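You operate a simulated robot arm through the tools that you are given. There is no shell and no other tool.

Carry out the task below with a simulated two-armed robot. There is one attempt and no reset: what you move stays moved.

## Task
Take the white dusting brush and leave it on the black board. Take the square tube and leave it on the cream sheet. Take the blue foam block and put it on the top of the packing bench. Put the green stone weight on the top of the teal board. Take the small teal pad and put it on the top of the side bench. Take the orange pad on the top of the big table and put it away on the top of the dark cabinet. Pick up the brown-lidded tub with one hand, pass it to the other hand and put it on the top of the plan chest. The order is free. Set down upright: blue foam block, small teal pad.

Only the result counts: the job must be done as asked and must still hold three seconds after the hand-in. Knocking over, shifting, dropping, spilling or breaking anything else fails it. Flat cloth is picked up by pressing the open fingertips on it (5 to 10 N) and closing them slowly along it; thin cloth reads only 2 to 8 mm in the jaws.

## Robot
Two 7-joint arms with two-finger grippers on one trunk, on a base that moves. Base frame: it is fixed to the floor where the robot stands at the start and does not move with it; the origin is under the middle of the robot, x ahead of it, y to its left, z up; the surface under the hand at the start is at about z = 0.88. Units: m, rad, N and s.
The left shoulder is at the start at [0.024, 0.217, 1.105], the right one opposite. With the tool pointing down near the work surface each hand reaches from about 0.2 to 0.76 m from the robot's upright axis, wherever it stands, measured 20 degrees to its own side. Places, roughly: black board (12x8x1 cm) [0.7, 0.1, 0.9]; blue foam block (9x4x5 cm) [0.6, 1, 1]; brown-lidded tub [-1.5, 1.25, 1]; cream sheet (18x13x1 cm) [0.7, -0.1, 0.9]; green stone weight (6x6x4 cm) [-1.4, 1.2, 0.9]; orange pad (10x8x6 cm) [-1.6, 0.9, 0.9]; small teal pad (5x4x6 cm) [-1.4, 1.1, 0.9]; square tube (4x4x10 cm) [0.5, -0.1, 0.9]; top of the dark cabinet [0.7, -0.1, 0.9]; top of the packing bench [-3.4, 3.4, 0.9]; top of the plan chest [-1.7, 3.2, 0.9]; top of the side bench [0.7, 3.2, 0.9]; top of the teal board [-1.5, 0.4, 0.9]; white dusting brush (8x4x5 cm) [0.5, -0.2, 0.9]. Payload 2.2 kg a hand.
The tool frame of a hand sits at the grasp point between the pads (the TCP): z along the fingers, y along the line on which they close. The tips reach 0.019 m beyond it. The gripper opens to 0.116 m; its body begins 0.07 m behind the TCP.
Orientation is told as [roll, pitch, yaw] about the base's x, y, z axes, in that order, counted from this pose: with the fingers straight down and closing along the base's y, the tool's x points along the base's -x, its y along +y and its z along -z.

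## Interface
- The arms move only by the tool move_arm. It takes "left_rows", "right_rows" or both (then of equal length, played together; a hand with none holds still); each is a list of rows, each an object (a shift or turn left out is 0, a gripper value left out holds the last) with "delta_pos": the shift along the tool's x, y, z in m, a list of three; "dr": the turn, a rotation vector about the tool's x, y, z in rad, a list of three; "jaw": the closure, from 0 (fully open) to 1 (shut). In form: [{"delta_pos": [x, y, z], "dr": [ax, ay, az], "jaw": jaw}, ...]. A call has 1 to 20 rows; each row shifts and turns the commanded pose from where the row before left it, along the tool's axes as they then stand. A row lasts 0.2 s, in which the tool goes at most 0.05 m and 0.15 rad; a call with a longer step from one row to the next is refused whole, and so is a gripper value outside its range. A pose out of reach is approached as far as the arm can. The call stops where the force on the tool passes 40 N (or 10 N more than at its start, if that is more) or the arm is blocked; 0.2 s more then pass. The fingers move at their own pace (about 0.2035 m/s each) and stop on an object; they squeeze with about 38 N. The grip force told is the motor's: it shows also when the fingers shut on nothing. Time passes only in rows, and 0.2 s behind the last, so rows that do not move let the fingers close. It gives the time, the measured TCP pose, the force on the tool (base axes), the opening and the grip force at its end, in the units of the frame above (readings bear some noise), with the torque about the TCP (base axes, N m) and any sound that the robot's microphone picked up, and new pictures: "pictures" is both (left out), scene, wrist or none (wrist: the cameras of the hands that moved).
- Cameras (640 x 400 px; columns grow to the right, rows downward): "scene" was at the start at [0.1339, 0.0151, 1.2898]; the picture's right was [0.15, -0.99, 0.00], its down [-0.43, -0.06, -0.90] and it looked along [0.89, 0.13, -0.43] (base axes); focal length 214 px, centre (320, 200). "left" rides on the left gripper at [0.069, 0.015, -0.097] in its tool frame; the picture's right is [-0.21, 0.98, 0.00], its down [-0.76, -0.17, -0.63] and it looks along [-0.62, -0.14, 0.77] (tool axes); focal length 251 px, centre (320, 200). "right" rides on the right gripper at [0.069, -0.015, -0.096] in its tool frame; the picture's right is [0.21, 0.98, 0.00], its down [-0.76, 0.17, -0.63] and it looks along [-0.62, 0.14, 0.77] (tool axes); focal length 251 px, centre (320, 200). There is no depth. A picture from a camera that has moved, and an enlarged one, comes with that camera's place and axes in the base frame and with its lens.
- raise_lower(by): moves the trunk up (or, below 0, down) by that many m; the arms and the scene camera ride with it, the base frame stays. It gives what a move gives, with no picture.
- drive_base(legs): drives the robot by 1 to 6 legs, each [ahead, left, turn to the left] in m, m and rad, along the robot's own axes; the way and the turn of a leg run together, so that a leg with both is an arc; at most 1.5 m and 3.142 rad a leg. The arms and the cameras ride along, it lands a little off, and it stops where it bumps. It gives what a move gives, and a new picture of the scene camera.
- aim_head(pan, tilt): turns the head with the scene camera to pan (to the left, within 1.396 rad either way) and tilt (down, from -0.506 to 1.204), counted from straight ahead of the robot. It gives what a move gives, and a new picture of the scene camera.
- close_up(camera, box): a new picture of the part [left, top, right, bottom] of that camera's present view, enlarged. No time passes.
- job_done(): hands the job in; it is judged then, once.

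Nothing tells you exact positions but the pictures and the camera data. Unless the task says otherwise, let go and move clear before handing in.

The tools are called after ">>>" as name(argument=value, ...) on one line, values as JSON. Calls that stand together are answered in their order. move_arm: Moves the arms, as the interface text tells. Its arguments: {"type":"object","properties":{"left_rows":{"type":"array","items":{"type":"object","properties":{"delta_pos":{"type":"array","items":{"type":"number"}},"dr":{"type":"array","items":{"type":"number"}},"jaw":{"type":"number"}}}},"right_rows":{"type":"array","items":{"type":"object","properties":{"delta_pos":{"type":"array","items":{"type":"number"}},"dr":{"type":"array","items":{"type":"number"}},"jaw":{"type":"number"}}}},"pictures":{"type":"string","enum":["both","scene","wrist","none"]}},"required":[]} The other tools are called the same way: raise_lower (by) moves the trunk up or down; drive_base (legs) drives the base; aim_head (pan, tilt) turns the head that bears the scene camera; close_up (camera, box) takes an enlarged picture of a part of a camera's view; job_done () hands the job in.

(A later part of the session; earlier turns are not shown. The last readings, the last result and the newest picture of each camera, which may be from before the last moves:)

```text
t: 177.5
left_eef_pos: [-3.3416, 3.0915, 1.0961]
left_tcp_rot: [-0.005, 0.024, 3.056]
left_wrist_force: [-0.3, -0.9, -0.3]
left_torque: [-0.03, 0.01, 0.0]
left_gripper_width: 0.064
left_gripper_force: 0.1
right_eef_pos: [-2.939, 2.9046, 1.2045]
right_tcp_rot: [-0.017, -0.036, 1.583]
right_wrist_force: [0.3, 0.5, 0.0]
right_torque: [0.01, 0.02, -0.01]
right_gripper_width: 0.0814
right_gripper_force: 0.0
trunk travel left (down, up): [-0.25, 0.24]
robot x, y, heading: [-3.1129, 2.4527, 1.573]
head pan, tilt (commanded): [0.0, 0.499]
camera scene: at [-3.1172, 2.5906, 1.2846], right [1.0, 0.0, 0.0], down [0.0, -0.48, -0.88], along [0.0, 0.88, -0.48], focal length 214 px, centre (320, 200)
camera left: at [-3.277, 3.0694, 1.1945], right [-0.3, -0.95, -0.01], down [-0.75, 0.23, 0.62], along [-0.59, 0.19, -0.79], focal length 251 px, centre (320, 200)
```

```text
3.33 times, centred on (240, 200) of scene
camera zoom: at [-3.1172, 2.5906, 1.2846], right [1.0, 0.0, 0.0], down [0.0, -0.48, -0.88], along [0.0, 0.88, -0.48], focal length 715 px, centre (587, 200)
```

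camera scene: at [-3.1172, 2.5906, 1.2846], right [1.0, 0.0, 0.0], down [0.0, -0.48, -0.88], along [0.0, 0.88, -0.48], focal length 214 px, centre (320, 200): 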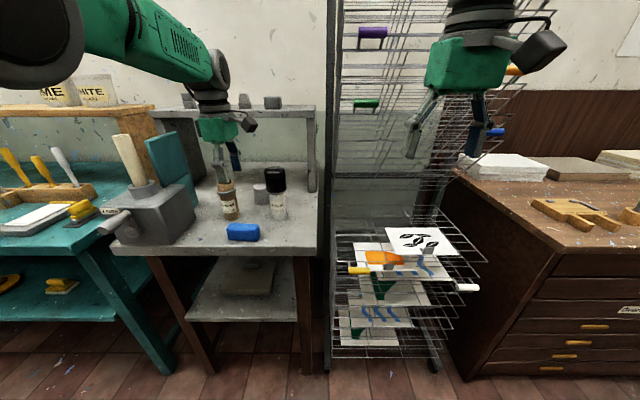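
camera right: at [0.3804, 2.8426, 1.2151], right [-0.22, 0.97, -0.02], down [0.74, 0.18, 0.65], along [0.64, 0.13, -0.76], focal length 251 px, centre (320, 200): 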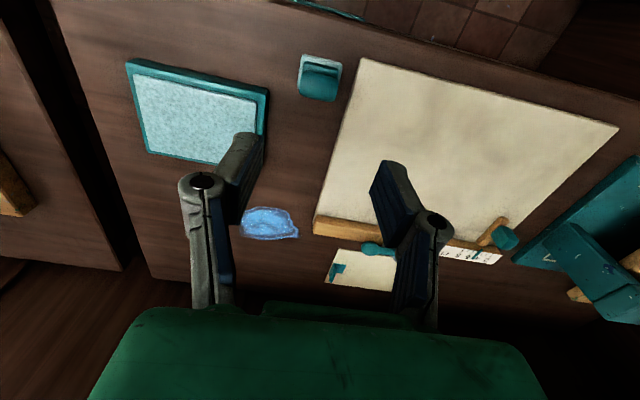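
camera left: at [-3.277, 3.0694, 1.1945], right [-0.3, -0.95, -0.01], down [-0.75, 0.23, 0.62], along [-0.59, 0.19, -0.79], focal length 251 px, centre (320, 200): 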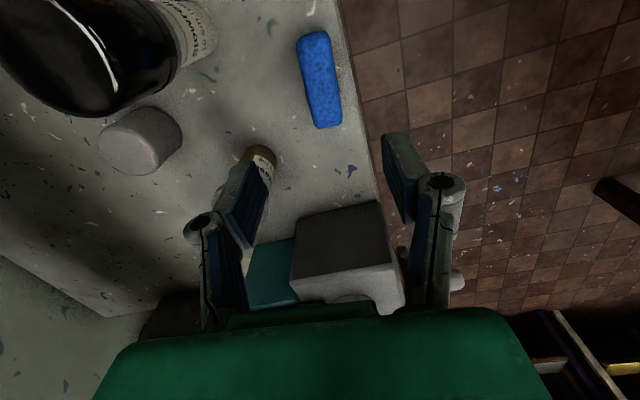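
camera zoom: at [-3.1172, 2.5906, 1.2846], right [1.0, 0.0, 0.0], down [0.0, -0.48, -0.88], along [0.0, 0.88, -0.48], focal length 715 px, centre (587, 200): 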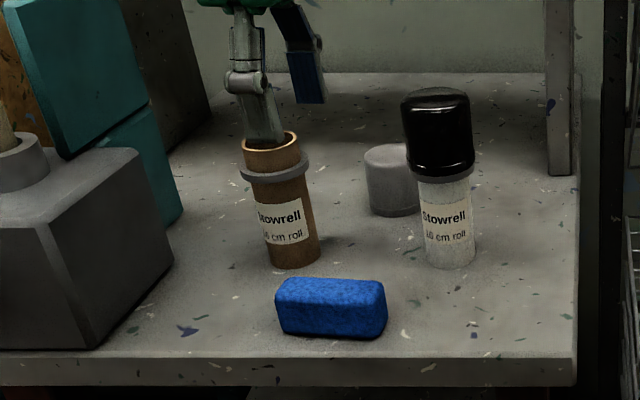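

The blue block stands upright on the packing bench. I'll raise and retract the left hand and turn it back to its neutral yaw.

>>> move_arm(left_rows=[{"delta_pos": [0, 0, -0.045]}, {"delta_pos": [0, 0.02, -0.04]}, {"delta_pos": [0, 0.045, 0]}, {"delta_pos": [0, 0.045, 0]}, {"dr": [0, 0, 0.148], "jaw": 0.0}, {"dr": [0, 0, 0.148]}, {"dr": [0, 0, 0.148]}, {"dr": [0, 0, 0.148]}, {"dr": [0, 0, 0.148]}, {"dr": [0, 0, 0.148]}, {"dr": [0, 0, 0.148]}, {"dr": [0, 0, 0.148]}, {"dr": [0, 0, 0.148]}, {"dr": [0, 0, 0.148]}, {}], pictures="scene")

```text
t: 180.7
left_eef_pos: [-3.3514, 2.9803, 1.1791]
left_tcp_rot: [-0.024, -0.005, 1.573]
left_wrist_force: [-0.6, -1.0, 0.2]
left_torque: [0.01, 0.0, 0.01]
left_gripper_width: 0.116
left_gripper_force: 0.0
right_eef_pos: [-2.939, 2.9028, 1.2052]
right_tcp_rot: [-0.017, -0.037, 1.582]
right_wrist_force: [0.9, -0.5, -0.5]
right_torque: [-0.01, 0.03, 0.01]
right_gripper_width: 0.0811
right_gripper_force: 0.1
trunk travel left (down, up): [-0.25, 0.24]
robot x, y, heading: [-3.1132, 2.4543, 1.572]
head pan, tilt (commanded): [0.0, 0.499]
camera scene: at [-3.1174, 2.5893, 1.2848], right [1.0, 0.0, 0.0], down [0.0, -0.48, -0.88], along [0.0, 0.88, -0.48], focal length 214 px, centre (320, 200)
```

scene: 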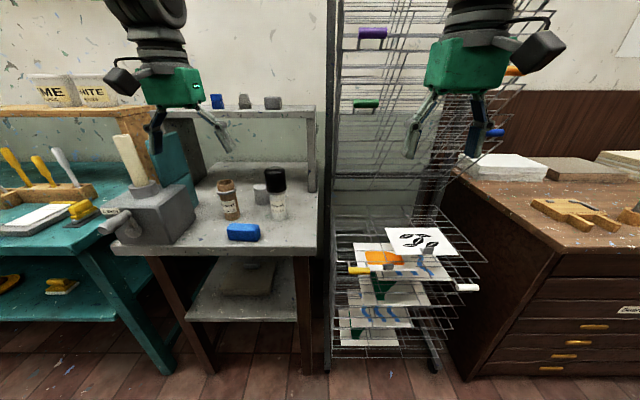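

Next is the tub. I'll drive back around to the east side of the big table, keeping to the middle of the aisle.

>>> drive_base(legs=[[-0.07, 0, 0], [0, 0, -1.571], [1.4, 0, 0], [1.25, 0, 0]])

```text
t: 198.1
left_eef_pos: [0.0572, 2.767, 1.1797]
left_tcp_rot: [-0.024, -0.003, 0.061]
left_wrist_force: [0.4, -0.3, -0.1]
left_torque: [0.02, 0.02, -0.02]
left_gripper_width: 0.1161
left_gripper_force: 0.0
right_eef_pos: [0.0052, 2.3503, 1.2051]
right_tcp_rot: [-0.018, -0.035, 0.066]
right_wrist_force: [0.6, -0.1, -0.5]
right_torque: [0.02, 0.01, 0.0]
right_gripper_width: 0.0813
right_gripper_force: 0.1
trunk travel left (down, up): [-0.25, 0.24]
robot x, y, heading: [-0.4549, 2.5005, 0.056]
head pan, tilt (commanded): [0.0, 0.499]
camera scene: at [-0.3189, 2.5102, 1.2848], right [0.06, -1.0, 0.0], down [-0.48, -0.03, -0.88], along [0.87, 0.05, -0.48], focal length 214 px, centre (320, 200)
```

scene: 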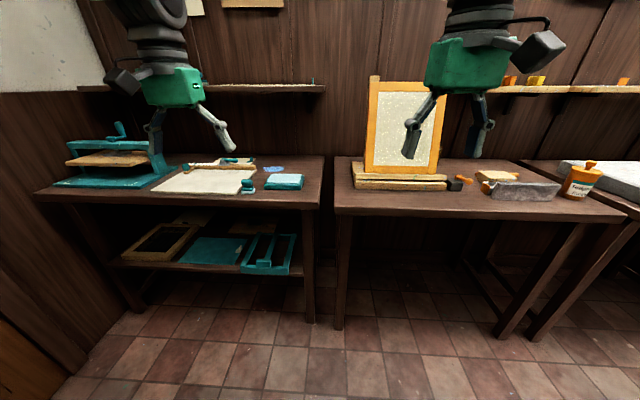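

>>> drive_base(legs=[[0, 0, -1.627], [1.2, 0, 0], [0, 0, -1.571]])

>>> aim_head(pan=-0.05, tilt=0.6)

```text
t: 211.7
left_eef_pos: [-0.9284, 1.0663, 1.1813]
left_tcp_rot: [-0.025, -0.007, -3.099]
left_wrist_force: [0.1, 0.6, -0.4]
left_torque: [-0.01, 0.01, 0.0]
left_gripper_width: 0.1161
left_gripper_force: 0.0
right_eef_pos: [-0.8685, 1.483, 1.2051]
right_tcp_rot: [-0.018, -0.04, -3.091]
right_wrist_force: [0.6, -0.5, 0.8]
right_torque: [0.01, 0.02, -0.03]
right_gripper_width: 0.0812
right_gripper_force: 0.0
trunk travel left (down, up): [-0.25, 0.24]
robot x, y, heading: [-0.4133, 1.3244, -3.103]
head pan, tilt (commanded): [0.0, 0.499]
camera scene: at [-0.5488, 1.3164, 1.2848], right [-0.04, 1.0, 0.0], down [0.48, 0.02, -0.88], along [-0.88, -0.04, -0.48], focal length 214 px, centre (320, 200)
```

scene: 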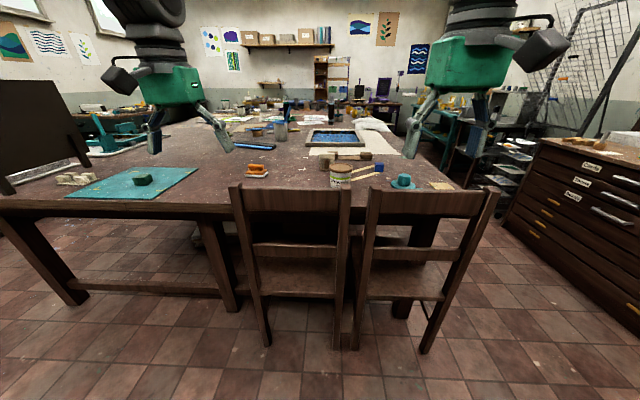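

```text
t: 212.4
left_eef_pos: [-0.925, 1.0679, 1.1818]
left_tcp_rot: [-0.024, -0.009, -3.099]
left_wrist_force: [-0.7, 0.7, 0.4]
left_torque: [0.01, 0.0, -0.01]
left_gripper_width: 0.116
left_gripper_force: 0.0
right_eef_pos: [-0.8644, 1.4829, 1.2065]
right_tcp_rot: [-0.016, -0.041, -3.09]
right_wrist_force: [0.2, -0.7, -0.1]
right_torque: [0.0, -0.02, 0.01]
right_gripper_width: 0.0812
right_gripper_force: 0.0
trunk travel left (down, up): [-0.25, 0.24]
robot x, y, heading: [-0.4165, 1.3221, -3.096]
head pan, tilt (commanded): [-0.051, 0.6]
camera scene: at [-0.5462, 1.321, 1.2757], right [0.01, 1.0, 0.0], down [0.57, 0.0, -0.82], along [-0.82, 0.01, -0.57], focal length 214 px, centre (320, 200)
```

scene: 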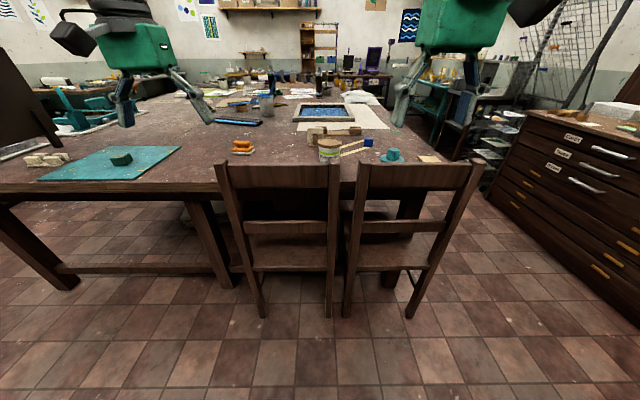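

>>> drive_base(legs=[[0.32, 0.17, -0.045]])

>>> move_arm(right_rows=[{"delta_pos": [-0.04, 0, 0], "jaw": 0}, {"delta_pos": [-0.045, 0, 0]}, {"delta_pos": [-0.045, 0, 0]}, {"delta_pos": [-0.045, 0, 0]}, {}], pictures="both")

```text
t: 214.7
left_eef_pos: [-1.2547, 0.9224, 1.1833]
left_tcp_rot: [-0.019, -0.008, 3.136]
left_wrist_force: [0.0, 0.4, -0.4]
left_torque: [-0.02, -0.01, 0.02]
left_gripper_width: 0.1161
left_gripper_force: 0.1
right_eef_pos: [-1.1747, 1.3332, 1.2074]
right_tcp_rot: [-0.012, -0.045, -3.138]
right_wrist_force: [-0.2, -0.1, 0.2]
right_torque: [0.0, -0.04, 0.0]
right_gripper_width: 0.0813
right_gripper_force: 0.1
trunk travel left (down, up): [-0.25, 0.24]
robot x, y, heading: [-0.737, 1.1452, 3.134]
head pan, tilt (commanded): [-0.051, 0.6]
camera scene: at [-0.8642, 1.1589, 1.2757], right [0.06, 1.0, 0.0], down [0.57, -0.04, -0.82], along [-0.82, 0.04, -0.57], focal length 214 px, centre (320, 200)
```

scene: 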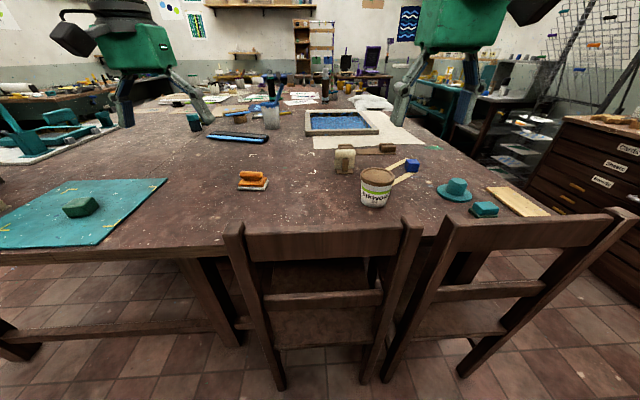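

```text
t: 215.9
left_eef_pos: [-1.2501, 0.9139, 1.1844]
left_tcp_rot: [-0.026, -0.015, 3.137]
left_wrist_force: [0.3, -1.0, 0.2]
left_torque: [0.02, 0.04, 0.01]
left_gripper_width: 0.1161
left_gripper_force: 0.0
right_eef_pos: [-1.344, 1.3228, 1.2176]
right_tcp_rot: [-0.021, -0.049, -3.138]
right_wrist_force: [0.3, -0.4, 0.7]
right_torque: [-0.04, 0.02, -0.02]
right_gripper_width: 0.1159
right_gripper_force: 0.1
trunk travel left (down, up): [-0.25, 0.24]
robot x, y, heading: [-0.7284, 1.1504, 3.133]
head pan, tilt (commanded): [-0.051, 0.6]
camera scene: at [-0.8644, 1.1495, 1.2758], right [0.06, 1.0, 0.0], down [0.57, -0.03, -0.82], along [-0.82, 0.05, -0.57], focal length 214 px, centre (320, 200)
camera right: at [-1.272, 1.3358, 1.3125], right [0.22, -0.98, -0.03], down [-0.72, -0.18, 0.67], along [-0.66, -0.12, -0.75], focal length 251 px, centre (320, 200)
```

scene: 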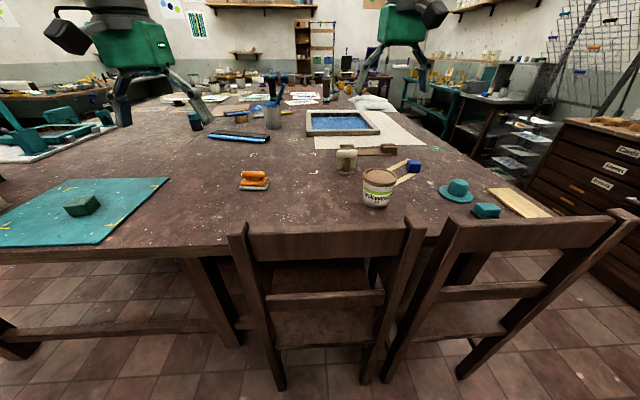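
right: 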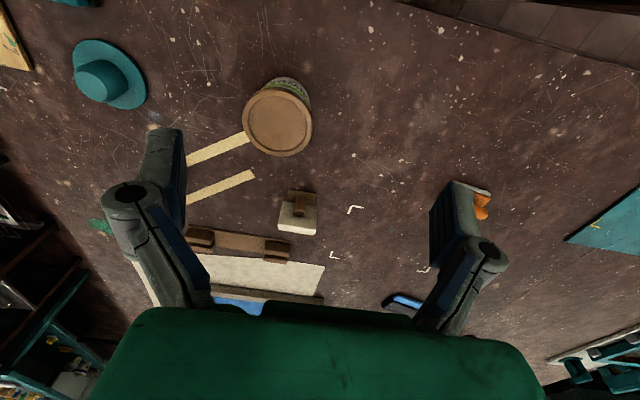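

The tub's lid is centred at about (-1.437, 1.370), diameter about 9.5 cm. The arm is near its reach limit, so I'll move 4 cm closer, then go above it.

>>> drive_base(legs=[[0.045, 0, 0]])

>>> move_arm(right_rows=[{"delta_pos": [-0.02, -0.016, 0.03]}, {"delta_pos": [-0.02, -0.016, 0.03]}, {"delta_pos": [-0.01, -0.015, 0.03]}, {}, {}, {}], pictures="both")

```text
t: 216.8
left_eef_pos: [-1.2953, 0.9146, 1.1843]
left_tcp_rot: [-0.026, -0.014, 3.136]
left_wrist_force: [0.5, 0.6, 0.3]
left_torque: [0.03, -0.06, 0.01]
left_gripper_width: 0.1159
left_gripper_force: 0.1
right_eef_pos: [-1.3894, 1.3233, 1.2182]
right_tcp_rot: [-0.018, -0.048, -3.138]
right_wrist_force: [0.1, -1.0, -0.1]
right_torque: [0.04, -0.01, 0.01]
right_gripper_width: 0.1159
right_gripper_force: 0.1
trunk travel left (down, up): [-0.25, 0.24]
robot x, y, heading: [-0.7757, 1.1474, 3.139]
head pan, tilt (commanded): [-0.051, 0.6]
camera scene: at [-0.9066, 1.1503, 1.276], right [0.06, 1.0, 0.0], down [0.56, -0.03, -0.82], along [-0.82, 0.05, -0.57], focal length 214 px, centre (320, 200)
```

scene: 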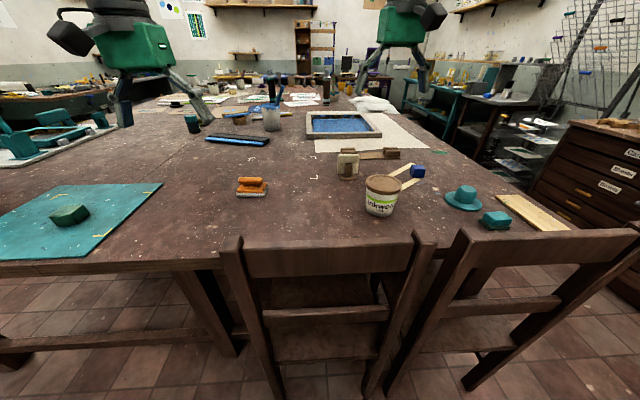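

```text
t: 218.2
left_eef_pos: [-1.2935, 0.9179, 1.1844]
left_tcp_rot: [-0.025, -0.016, 3.136]
left_wrist_force: [0.3, -0.8, -0.7]
left_torque: [0.04, 0.02, 0.0]
left_gripper_width: 0.1159
left_gripper_force: 0.1
right_eef_pos: [-1.444, 1.3743, 1.1314]
right_tcp_rot: [-0.018, -0.052, -3.138]
right_wrist_force: [-0.2, 0.3, 0.1]
right_torque: [0.01, 0.01, 0.0]
right_gripper_width: 0.1158
right_gripper_force: 0.1
trunk travel left (down, up): [-0.25, 0.24]
robot x, y, heading: [-0.7778, 1.148, 3.137]
head pan, tilt (commanded): [-0.051, 0.6]
camera scene: at [-0.9098, 1.1533, 1.2756], right [0.06, 1.0, 0.0], down [0.57, -0.03, -0.82], along [-0.82, 0.05, -0.57], focal length 214 px, centre (320, 200)
camera right: at [-1.3702, 1.3872, 1.2246], right [0.22, -0.98, -0.03], down [-0.72, -0.18, 0.67], along [-0.66, -0.12, -0.74], focal length 251 px, centre (320, 200)
```

scene: 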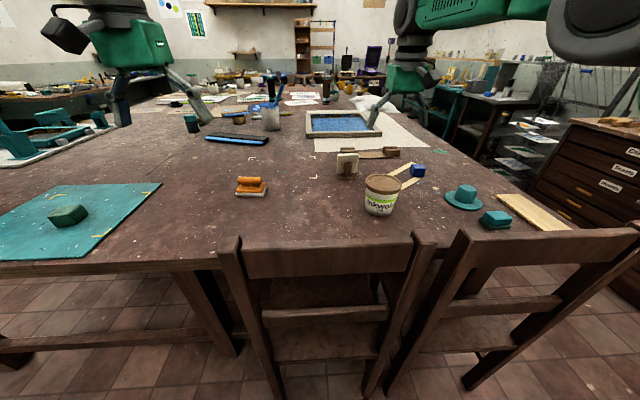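
right: 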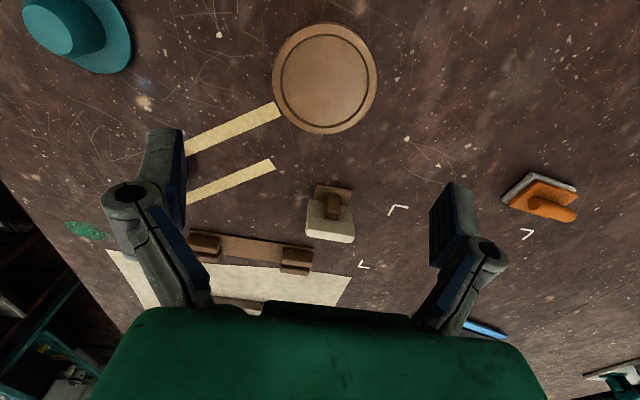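

The lid's top is at z≈0.98, diameter about 9.6 cm, with the hand centred above it. I'll level the hand and lower to just above the lid.

>>> move_arm(right_rows=[{"dr": [-0.018, 0.05, 0]}, {"delta_pos": [0, 0, 0.04]}, {"delta_pos": [0, 0, 0.04]}, {"delta_pos": [0, 0, 0.03]}, {}, {}], pictures="both")

>>> close_up(camera="scene", box=[330, 130, 450, 230])

```text
t: 219.6
left_eef_pos: [-1.2945, 0.9165, 1.1843]
left_tcp_rot: [-0.026, -0.012, 3.136]
left_wrist_force: [-0.1, 0.0, 0.3]
left_torque: [0.03, 0.0, 0.04]
left_gripper_width: 0.116
left_gripper_force: 0.0
right_eef_pos: [-1.4428, 1.3772, 1.0204]
right_tcp_rot: [0.002, -0.001, -3.138]
right_wrist_force: [-0.4, 0.8, -0.7]
right_torque: [0.0, -0.02, -0.02]
right_gripper_width: 0.1161
right_gripper_force: 0.0
trunk travel left (down, up): [-0.25, 0.24]
robot x, y, heading: [-0.7741, 1.1452, 3.142]
head pan, tilt (commanded): [-0.051, 0.6]
camera scene: at [-0.9106, 1.153, 1.2755], right [0.06, 1.0, 0.0], down [0.57, -0.03, -0.82], along [-0.82, 0.05, -0.57], focal length 214 px, centre (320, 200)
camera right: at [-1.3748, 1.3912, 1.1181], right [0.22, -0.98, 0.0], down [-0.76, -0.17, 0.63], along [-0.62, -0.14, -0.77], focal length 251 px, centre (320, 200)
```

scene: 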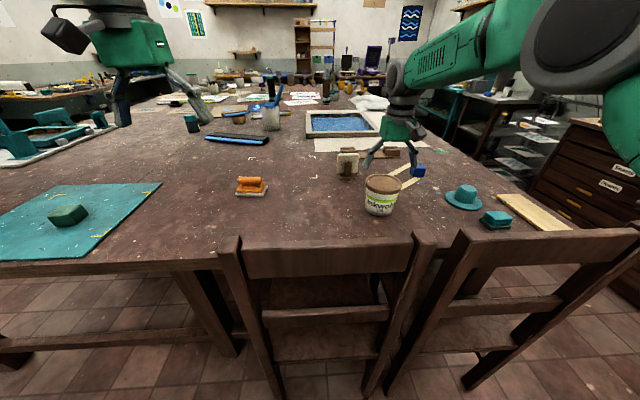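
right: 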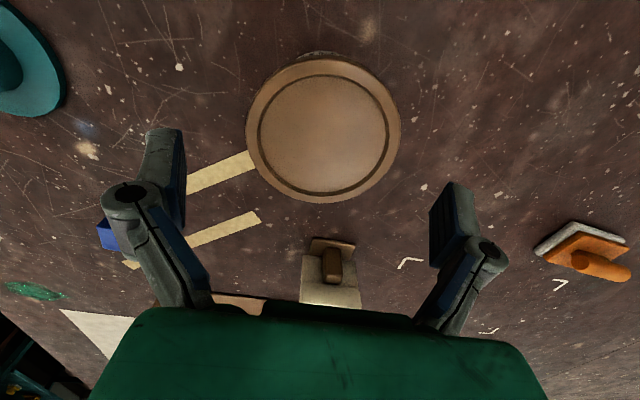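

```text
4.00 times, centred on (390, 180) of scene
camera zoom: at [-0.9106, 1.153, 1.2755], right [0.06, 1.0, 0.0], down [0.57, -0.03, -0.82], along [-0.82, 0.05, -0.57], focal length 858 px, centre (40, 280)
```

zoom: 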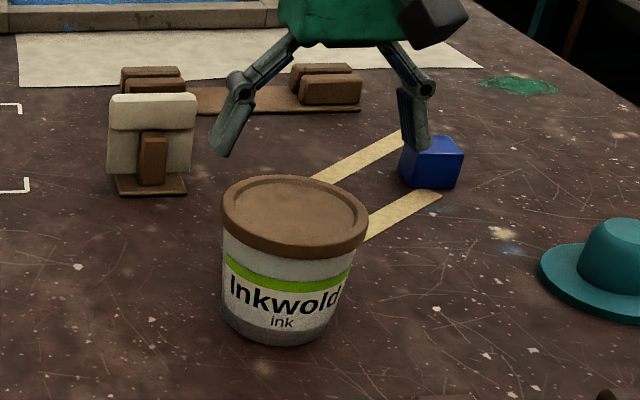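

>>> move_arm(right_rows=[{"delta_pos": [0.008, 0.002, 0]}, {"delta_pos": [0, 0, 0.025]}, {"delta_pos": [0, 0, 0.027]}, {}], pictures="both")

>>> close_up(camera="scene", box=[330, 130, 450, 230])

```text
t: 220.6
left_eef_pos: [-1.2935, 0.9167, 1.1848]
left_tcp_rot: [-0.024, -0.014, 3.136]
left_wrist_force: [0.5, 0.4, 0.1]
left_torque: [0.04, 0.03, -0.02]
left_gripper_width: 0.1162
left_gripper_force: 0.1
right_eef_pos: [-1.4352, 1.3735, 0.9699]
right_tcp_rot: [0.002, 0.0, -3.139]
right_wrist_force: [0.1, -0.9, -0.5]
right_torque: [0.01, 0.04, -0.02]
right_gripper_width: 0.1158
right_gripper_force: 0.0
trunk travel left (down, up): [-0.25, 0.24]
robot x, y, heading: [-0.7785, 1.1473, 3.136]
head pan, tilt (commanded): [-0.051, 0.6]
camera scene: at [-0.9096, 1.1533, 1.2756], right [0.06, 1.0, 0.0], down [0.57, -0.03, -0.82], along [-0.82, 0.05, -0.57], focal length 214 px, centre (320, 200)
camera right: at [-1.3666, 1.3888, 1.0668], right [0.22, -0.98, 0.0], down [-0.76, -0.17, 0.63], along [-0.62, -0.14, -0.77], focal length 251 px, centre (320, 200)
```

scene: 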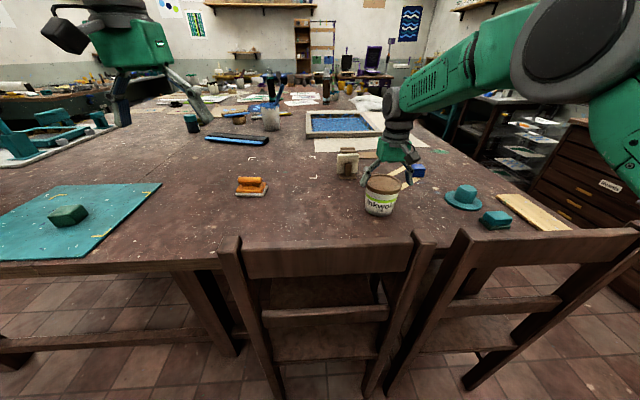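
right: 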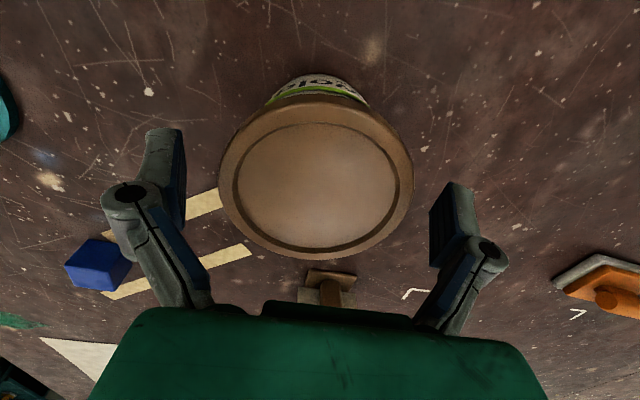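

```text
4.00 times, centred on (390, 180) of scene
camera zoom: at [-0.9096, 1.1533, 1.2756], right [0.06, 1.0, 0.0], down [0.57, -0.03, -0.82], along [-0.82, 0.05, -0.57], focal length 858 px, centre (40, 280)
```

zoom: 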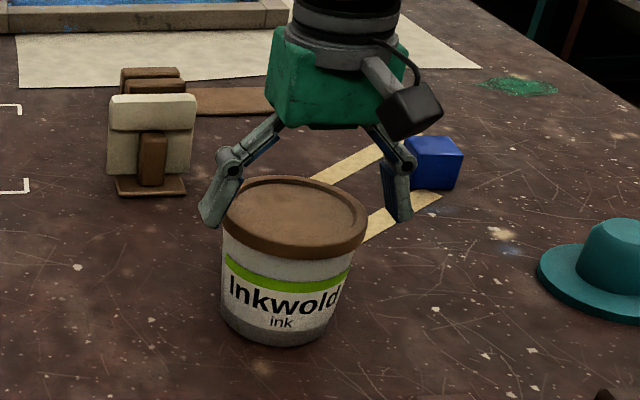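

Well centred. I'll nudge 5 mm towards the robot and close on the lid rim.

>>> move_arm(right_rows=[{"delta_pos": [0.005, -0.001, 0.003]}, {}, {"jaw": 0.2}, {"jaw": 0.4}, {"jaw": 0.4}, {}], pictures="wrist")

```text
t: 222.0
left_eef_pos: [-1.2936, 0.9167, 1.1843]
left_tcp_rot: [-0.025, -0.014, 3.136]
left_wrist_force: [-1.2, -0.3, 0.2]
left_torque: [-0.02, -0.05, -0.02]
left_gripper_width: 0.1159
left_gripper_force: 0.0
right_eef_pos: [-1.4295, 1.373, 0.9663]
right_tcp_rot: [0.002, -0.001, -3.139]
right_wrist_force: [-0.4, -1.7, 4.5]
right_torque: [-0.61, 0.08, 0.0]
right_gripper_width: 0.0961
right_gripper_force: 38.3
trunk travel left (down, up): [-0.25, 0.24]
robot x, y, heading: [-0.7747, 1.1495, 3.131]
head pan, tilt (commanded): [-0.051, 0.6]
camera right: at [-1.3622, 1.3885, 1.064], right [0.22, -0.98, 0.0], down [-0.76, -0.17, 0.63], along [-0.62, -0.14, -0.77], focal length 251 px, centre (320, 200)
```

right: 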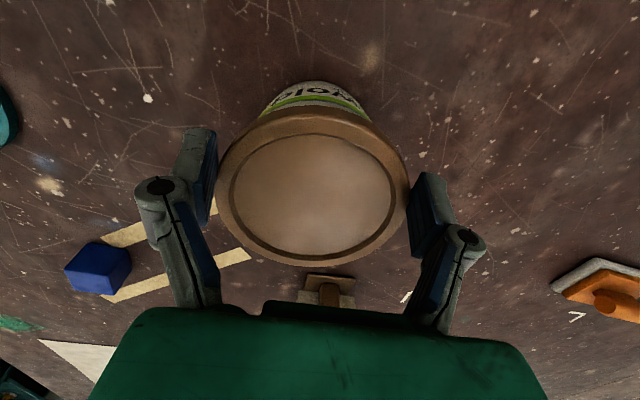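

>>> move_arm(right_rows=[{"delta_pos": [0, 0, -0.02]}, {"delta_pos": [0, 0, -0.03]}, {"delta_pos": [0, 0, -0.04]}, {"delta_pos": [0.01, 0, -0.045]}, {"delta_pos": [0.01, 0, -0.045]}, {"delta_pos": [0.02, 0, -0.04]}, {}], pictures="both")

```text
t: 223.6
left_eef_pos: [-1.2964, 0.9171, 1.1828]
left_tcp_rot: [-0.023, -0.014, 3.136]
left_wrist_force: [0.0, -0.8, 0.7]
left_torque: [0.0, -0.01, -0.01]
left_gripper_width: 0.116
left_gripper_force: 0.0
right_eef_pos: [-1.3912, 1.3739, 1.1834]
right_tcp_rot: [0.001, 0.003, -3.138]
right_wrist_force: [-0.3, 1.1, -5.7]
right_torque: [0.03, -0.18, 0.05]
right_gripper_width: 0.0959
right_gripper_force: 38.6
trunk travel left (down, up): [-0.25, 0.24]
robot x, y, heading: [-0.7775, 1.1436, 3.139]
head pan, tilt (commanded): [-0.051, 0.6]
camera scene: at [-0.9114, 1.1533, 1.2752], right [0.06, 1.0, 0.0], down [0.57, -0.03, -0.82], along [-0.82, 0.05, -0.57], focal length 214 px, centre (320, 200)
camera right: at [-1.3234, 1.3899, 1.281], right [0.22, -0.98, 0.0], down [-0.76, -0.17, 0.63], along [-0.61, -0.14, -0.78], focal length 251 px, centre (320, 200)
```

scene: 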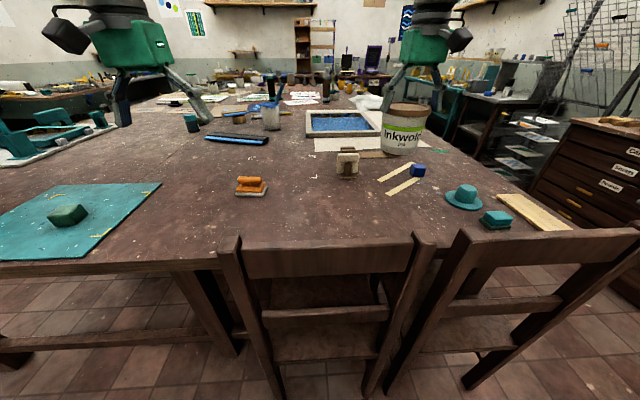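
right: 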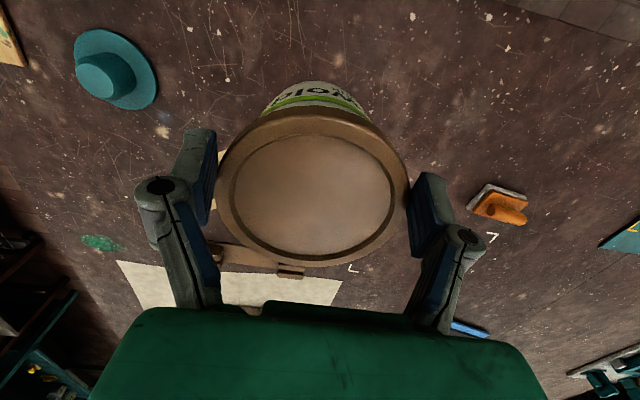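

The tub is lifted, weighing about 0.6 kg. I'll back away from the table and chairs before the hand-over.

>>> drive_base(legs=[[-0.36, 0, 0]])

>>> move_arm(right_rows=[{"delta_pos": [0.03, 0.03, 0]}, {"dr": [0, 0, -0.15]}, {"dr": [0, 0, -0.15]}, {"dr": [0, 0, -0.15]}, {"dr": [0, 0, -0.15]}, {"dr": [0, 0, -0.15]}, {"dr": [0, 0, -0.15]}, {"dr": [0, 0, -0.15]}, {"dr": [0, 0, -0.15]}, {"dr": [0, 0, -0.15]}, {"dr": [0, 0, -0.15]}, {"dr": [0, 0, -0.07]}, {}], left_rows=[{"delta_pos": [0, -0.02, 0]}, {"dr": [0, 0, -0.15]}, {"dr": [0, 0, -0.15]}, {"dr": [0, 0, -0.15]}, {"dr": [0, 0, -0.15]}, {"dr": [0, 0, -0.15]}, {"dr": [0, 0, -0.15]}, {"dr": [0, 0, -0.15]}, {"dr": [0, 0, -0.15]}, {"dr": [0, 0, -0.15]}, {"dr": [0, 0, -0.15]}, {"dr": [0, 0, -0.07]}, {}], pictures="both")

```text
t: 225.9
left_eef_pos: [-0.9332, 0.9113, 1.1846]
left_tcp_rot: [-0.023, -0.015, -3.137]
left_wrist_force: [-0.1, 0.6, 0.8]
left_torque: [0.02, 0.04, 0.0]
left_gripper_width: 0.116
left_gripper_force: 0.2
right_eef_pos: [-1.0348, 1.3688, 1.1848]
right_tcp_rot: [0.001, 0.001, -3.128]
right_wrist_force: [0.1, 0.4, -5.6]
right_torque: [-0.01, -0.11, -0.01]
right_gripper_width: 0.0958
right_gripper_force: 37.6
trunk travel left (down, up): [-0.25, 0.24]
robot x, y, heading: [-0.4187, 1.1458, -3.136]
head pan, tilt (commanded): [-0.051, 0.6]
camera scene: at [-0.5527, 1.1526, 1.2754], right [0.04, 1.0, 0.0], down [0.57, -0.03, -0.82], along [-0.82, 0.04, -0.57], focal length 214 px, centre (320, 200)
```

scene: 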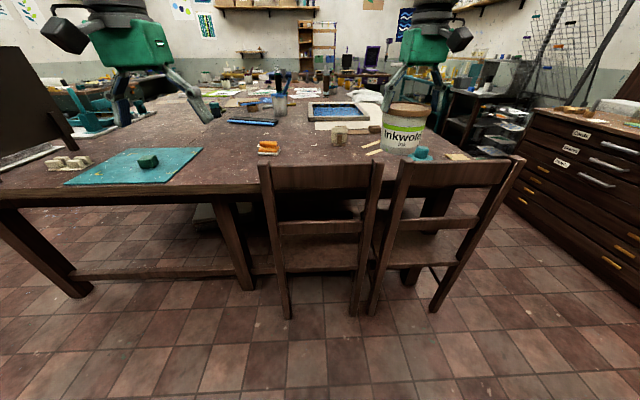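

```text
t: 228.7
left_eef_pos: [-0.9296, 0.9322, 1.1869]
left_tcp_rot: [-0.019, 0.023, -1.566]
left_wrist_force: [0.0, -0.1, -0.2]
left_torque: [-0.01, 0.01, -0.01]
left_gripper_width: 0.1164
left_gripper_force: 0.1
right_eef_pos: [-0.9993, 1.339, 1.1865]
right_tcp_rot: [-0.001, -0.001, -1.557]
right_wrist_force: [-0.4, 0.0, -6.5]
right_torque: [0.12, 0.01, -0.02]
right_gripper_width: 0.0956
right_gripper_force: 38.0
trunk travel left (down, up): [-0.25, 0.24]
robot x, y, heading: [-0.4228, 1.1503, -3.139]
head pan, tilt (commanded): [-0.051, 0.6]
camera scene: at [-0.5521, 1.1531, 1.2754], right [0.04, 1.0, 0.0], down [0.57, -0.03, -0.82], along [-0.82, 0.04, -0.57], focal length 214 px, centre (320, 200)
camera right: at [-1.016, 1.4084, 1.2836], right [0.97, 0.23, 0.0], down [0.18, -0.75, 0.63], along [0.14, -0.62, -0.77], focal length 251 px, centre (320, 200)
camera left: at [-0.9141, 0.9993, 1.285], right [0.98, -0.21, -0.02], down [-0.15, -0.77, 0.62], along [-0.15, -0.6, -0.79], focal length 251 px, centre (320, 200)
```

scene: 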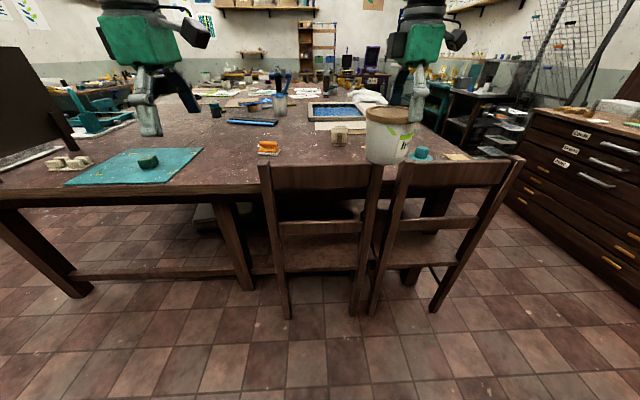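
right: 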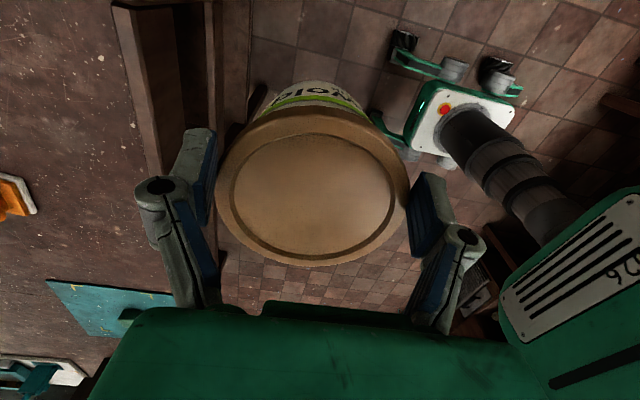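
left: 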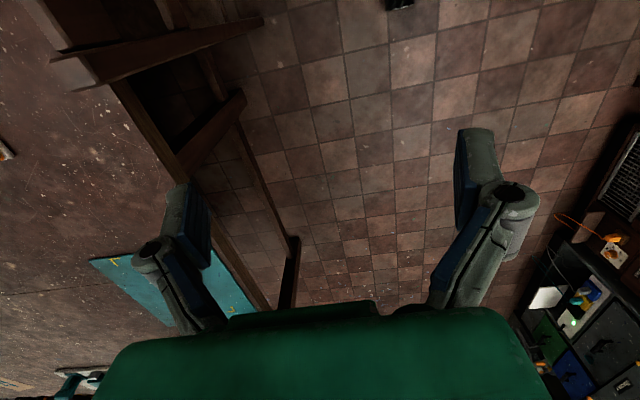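

Both hands turned fine. Now I'll tilt the left hand so its fingers point to the robot's right (about 15° below horizontal) with its camera on top, ready to take the tub from the side.

>>> move_arm(left_rows=[{"dr": [0, 0.1454, 0]}, {"dr": [0, 0.1454, 0]}, {"dr": [0, 0.1454, 0]}, {"dr": [0, 0.1454, 0]}, {"dr": [0, 0.1454, 0]}, {"dr": [0, 0.1454, 0]}, {"dr": [0, 0.1454, 0]}, {"dr": [0, 0.1454, 0]}, {"dr": [0, 0.1454, 0]}, {}, {}], pictures="both")

```text
t: 231.1
left_eef_pos: [-0.929, 0.9329, 1.1863]
left_tcp_rot: [-0.075, 1.332, -1.638]
left_wrist_force: [0.5, 0.8, -0.2]
left_torque: [0.01, 0.01, 0.02]
left_gripper_width: 0.1159
left_gripper_force: 0.1
right_eef_pos: [-0.9998, 1.339, 1.1861]
right_tcp_rot: [-0.002, -0.003, -1.56]
right_wrist_force: [-0.4, -0.1, -5.8]
right_torque: [0.12, -0.02, 0.01]
right_gripper_width: 0.0958
right_gripper_force: 38.0
trunk travel left (down, up): [-0.25, 0.24]
robot x, y, heading: [-0.4172, 1.1472, -3.137]
head pan, tilt (commanded): [-0.051, 0.6]
camera scene: at [-0.5521, 1.1516, 1.2755], right [0.04, 1.0, 0.0], down [0.57, -0.02, -0.82], along [-0.82, 0.04, -0.57], focal length 214 px, centre (320, 200)
camera left: at [-0.9129, 0.8542, 1.2764], right [0.97, -0.05, -0.23], down [-0.17, -0.79, -0.58], along [-0.15, 0.61, -0.78], focal length 251 px, centre (320, 200)
```

scene: 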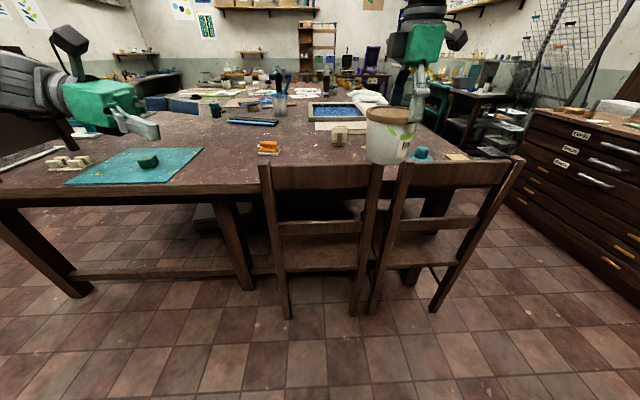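
left: 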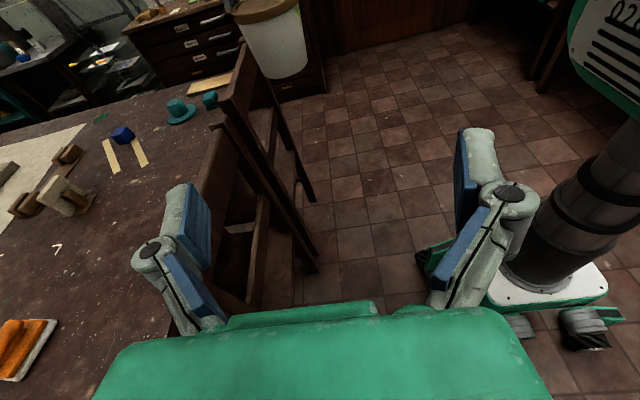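

The left hand is now sideways with its camera on top. I'll bring it in line with the tub's lower body, about 20 cm short of it.

>>> move_arm(left_rows=[{"delta_pos": [0.009, -0.0135, 0.0413]}, {"delta_pos": [0.009, -0.0135, 0.0413]}, {"delta_pos": [0.009, -0.0135, 0.0413]}, {"delta_pos": [0.009, -0.0135, 0.0413]}, {"delta_pos": [0.0087, -0.0136, 0.0413]}, {}, {}], pictures="both")

```text
t: 232.7
left_eef_pos: [-0.998, 1.142, 1.1819]
left_tcp_rot: [-0.073, 1.332, -1.637]
left_wrist_force: [0.1, -0.1, -0.9]
left_torque: [0.02, -0.03, 0.03]
left_gripper_width: 0.116
left_gripper_force: 0.1
right_eef_pos: [-0.998, 1.3375, 1.1865]
right_tcp_rot: [-0.001, 0.0, -1.559]
right_wrist_force: [0.0, 0.4, -5.5]
right_torque: [0.09, 0.02, -0.03]
right_gripper_width: 0.0956
right_gripper_force: 38.8
trunk travel left (down, up): [-0.25, 0.24]
robot x, y, heading: [-0.4179, 1.1508, -3.134]
head pan, tilt (commanded): [-0.051, 0.6]
camera scene: at [-0.5527, 1.1513, 1.2754], right [0.04, 1.0, 0.0], down [0.57, -0.02, -0.82], along [-0.82, 0.04, -0.57], focal length 214 px, centre (320, 200)
camera left: at [-0.981, 1.0647, 1.2715], right [0.97, -0.05, -0.23], down [-0.17, -0.79, -0.58], along [-0.15, 0.61, -0.78], focal length 251 px, centre (320, 200)
```

scene: 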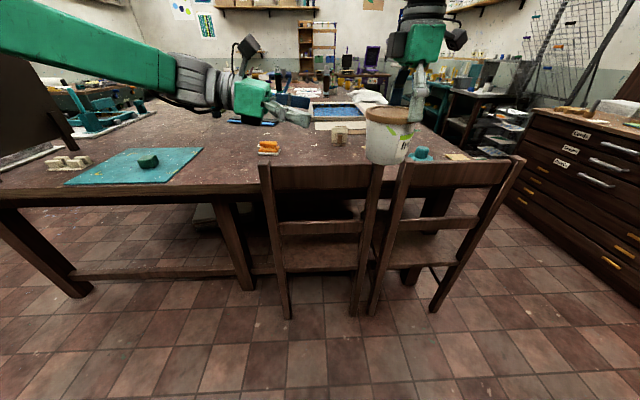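
left: 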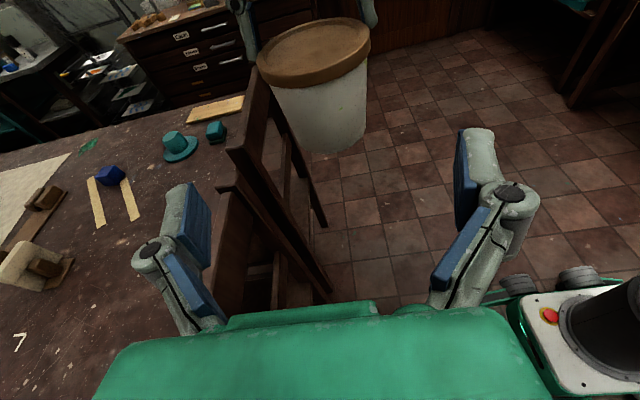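

>>> close_up(camera="scene", box=[230, 20, 460, 180])

>>> close_up(camera="left", box=[200, 0, 440, 170])

>>> close_up(camera="right", box=[0, 0, 640, 400])

```text
2.50 times, centred on (345, 100) of scene
camera zoom: at [-0.5527, 1.1513, 1.2754], right [0.04, 1.0, 0.0], down [0.57, -0.02, -0.82], along [-0.82, 0.04, -0.57], focal length 536 px, centre (258, 450)
```

zoom: 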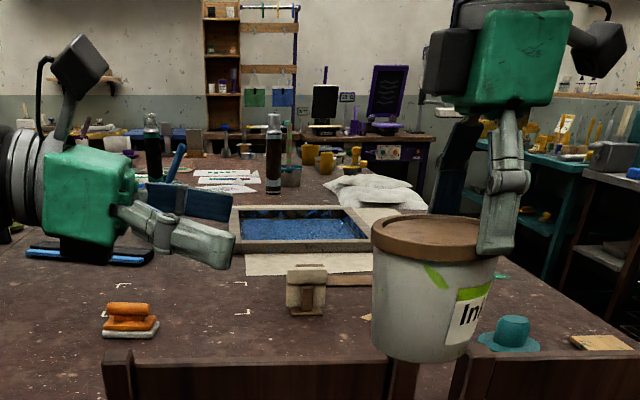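

```text
2.35 times, centred on (320, 85) of left
camera zoom: at [-0.981, 1.0647, 1.2715], right [0.97, -0.05, -0.23], down [-0.17, -0.79, -0.58], along [-0.15, 0.61, -0.78], focal length 592 px, centre (320, 471)
```

zoom: 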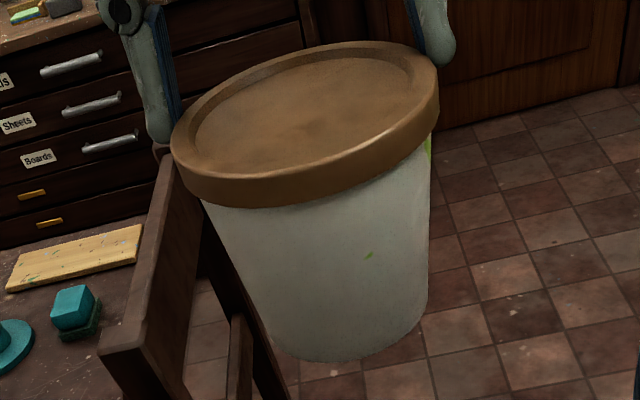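

```text
1.00 times, centred on (320, 200) of right (not enlarged: the box is as wide or as high as the picture)
camera zoom: at [-1.0158, 1.4067, 1.2839], right [0.97, 0.23, 0.0], down [0.18, -0.75, 0.63], along [0.14, -0.62, -0.77], focal length 251 px, centre (320, 200)
```

zoom: 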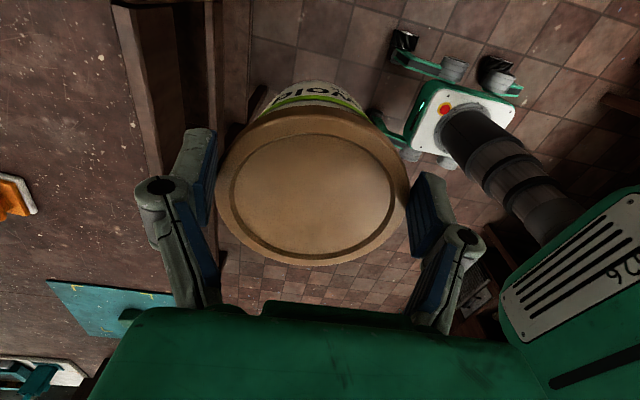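

The cameras put the tub's axis near y ≈ 1.30–1.32, so I'll advance in stages and check with the left hand's own camera.

>>> move_arm(left_rows=[{"delta_pos": [-0.002, 0, 0.04]}, {"delta_pos": [-0.002, 0, 0.04]}, {"delta_pos": [-0.001, 0, 0.03]}, {}, {}], pictures="both")

>>> close_up(camera="scene", box=[270, 30, 460, 180])

```text
t: 233.9
left_eef_pos: [-0.9985, 1.2485, 1.1524]
left_tcp_rot: [-0.073, 1.331, -1.637]
left_wrist_force: [-0.2, -0.8, -0.4]
left_torque: [-0.03, -0.02, -0.05]
left_gripper_width: 0.1158
left_gripper_force: 0.1
right_eef_pos: [-0.9985, 1.3372, 1.1854]
right_tcp_rot: [0.0, 0.001, -1.559]
right_wrist_force: [-0.3, -0.3, -5.4]
right_torque: [0.15, -0.01, -0.03]
right_gripper_width: 0.0955
right_gripper_force: 37.5
trunk travel left (down, up): [-0.25, 0.24]
robot x, y, heading: [-0.4174, 1.1483, -3.135]
head pan, tilt (commanded): [-0.051, 0.6]
camera scene: at [-0.5529, 1.151, 1.2754], right [0.04, 1.0, 0.0], down [0.57, -0.02, -0.82], along [-0.82, 0.04, -0.57], focal length 214 px, centre (320, 200)
camera left: at [-0.9835, 1.1714, 1.2428], right [0.97, -0.05, -0.23], down [-0.17, -0.79, -0.58], along [-0.15, 0.61, -0.78], focal length 251 px, centre (320, 200)
```

scene: 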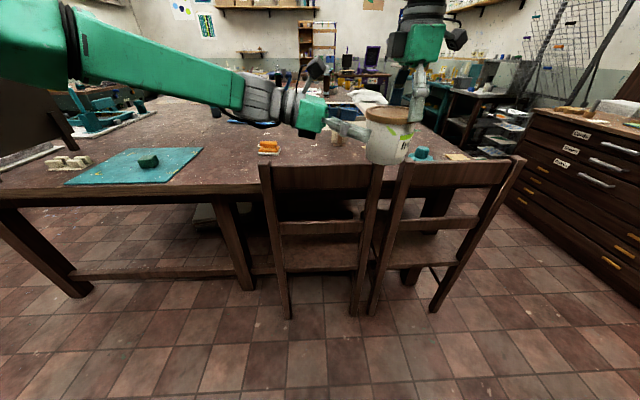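
left: 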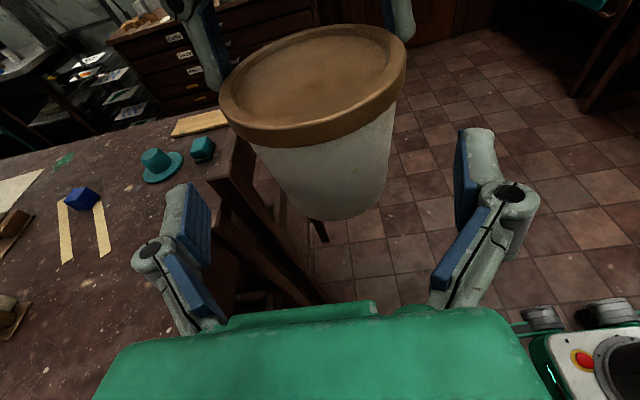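

```text
2.67 times, centred on (365, 105) of scene
camera zoom: at [-0.5529, 1.151, 1.2754], right [0.04, 1.0, 0.0], down [0.57, -0.02, -0.82], along [-0.82, 0.04, -0.57], focal length 572 px, centre (200, 453)
```

zoom: 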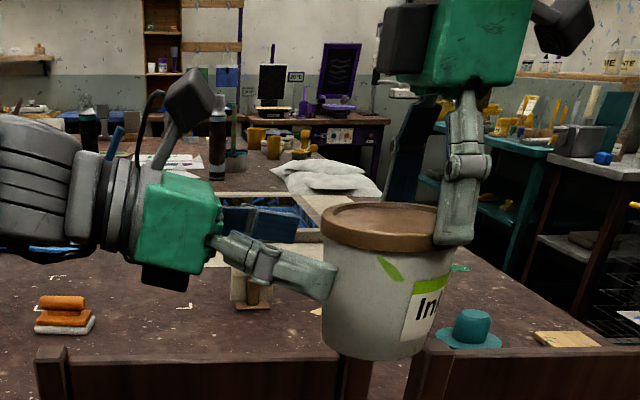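

The tub's axis is at about (-0.998, 1.316), so the lid is a little wider than I thought and gripped off-centre, but it's holding. I'll advance the left hand about 6.5 cm around the tub body.

>>> move_arm(left_rows=[{"delta_pos": [0, 0, 0.035]}, {"delta_pos": [0, 0, 0.03]}, {}], pictures="both")

>>> close_up(camera="scene", box=[270, 30, 460, 180])

```text
t: 234.7
left_eef_pos: [-1.0015, 1.3125, 1.1379]
left_tcp_rot: [-0.074, 1.331, -1.64]
left_wrist_force: [-1.5, 0.2, 0.0]
left_torque: [-0.01, 0.0, -0.02]
left_gripper_width: 0.116
left_gripper_force: 0.0
right_eef_pos: [-0.9988, 1.3386, 1.1861]
right_tcp_rot: [-0.003, -0.002, -1.558]
right_wrist_force: [0.1, 0.6, -6.3]
right_torque: [0.14, 0.04, 0.01]
right_gripper_width: 0.0955
right_gripper_force: 37.7
trunk travel left (down, up): [-0.25, 0.24]
robot x, y, heading: [-0.4206, 1.1481, -3.132]
head pan, tilt (commanded): [-0.051, 0.6]
camera scene: at [-0.5527, 1.1546, 1.2754], right [0.04, 1.0, 0.0], down [0.57, -0.03, -0.82], along [-0.82, 0.04, -0.57], focal length 214 px, centre (320, 200)
camera left: at [-0.9847, 1.2346, 1.2272], right [0.97, -0.05, -0.23], down [-0.17, -0.79, -0.58], along [-0.15, 0.61, -0.78], focal length 251 px, centre (320, 200)
```

scene: 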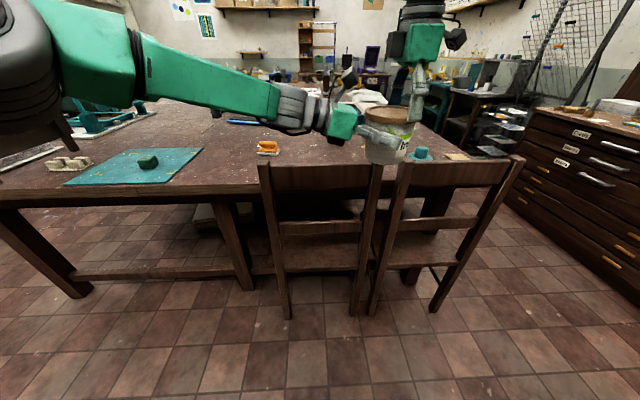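
left: 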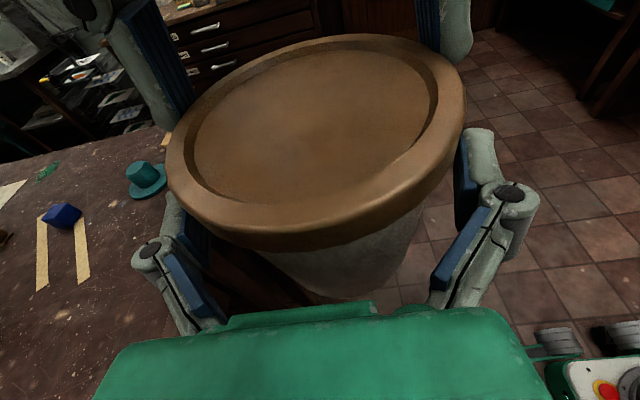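

```text
2.67 times, centred on (365, 105) of scene
camera zoom: at [-0.5527, 1.1546, 1.2754], right [0.04, 1.0, 0.0], down [0.57, -0.03, -0.82], along [-0.82, 0.04, -0.57], focal length 572 px, centre (200, 453)
```

zoom: 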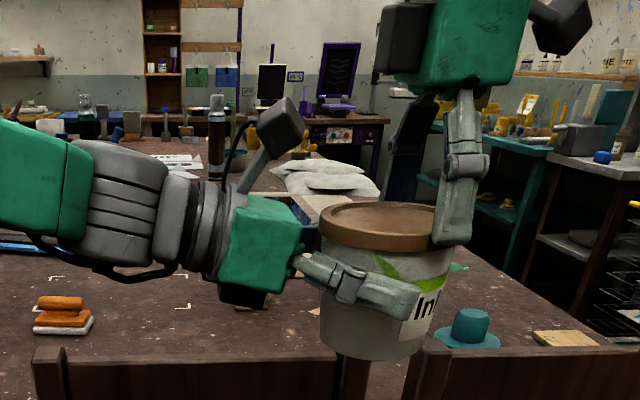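

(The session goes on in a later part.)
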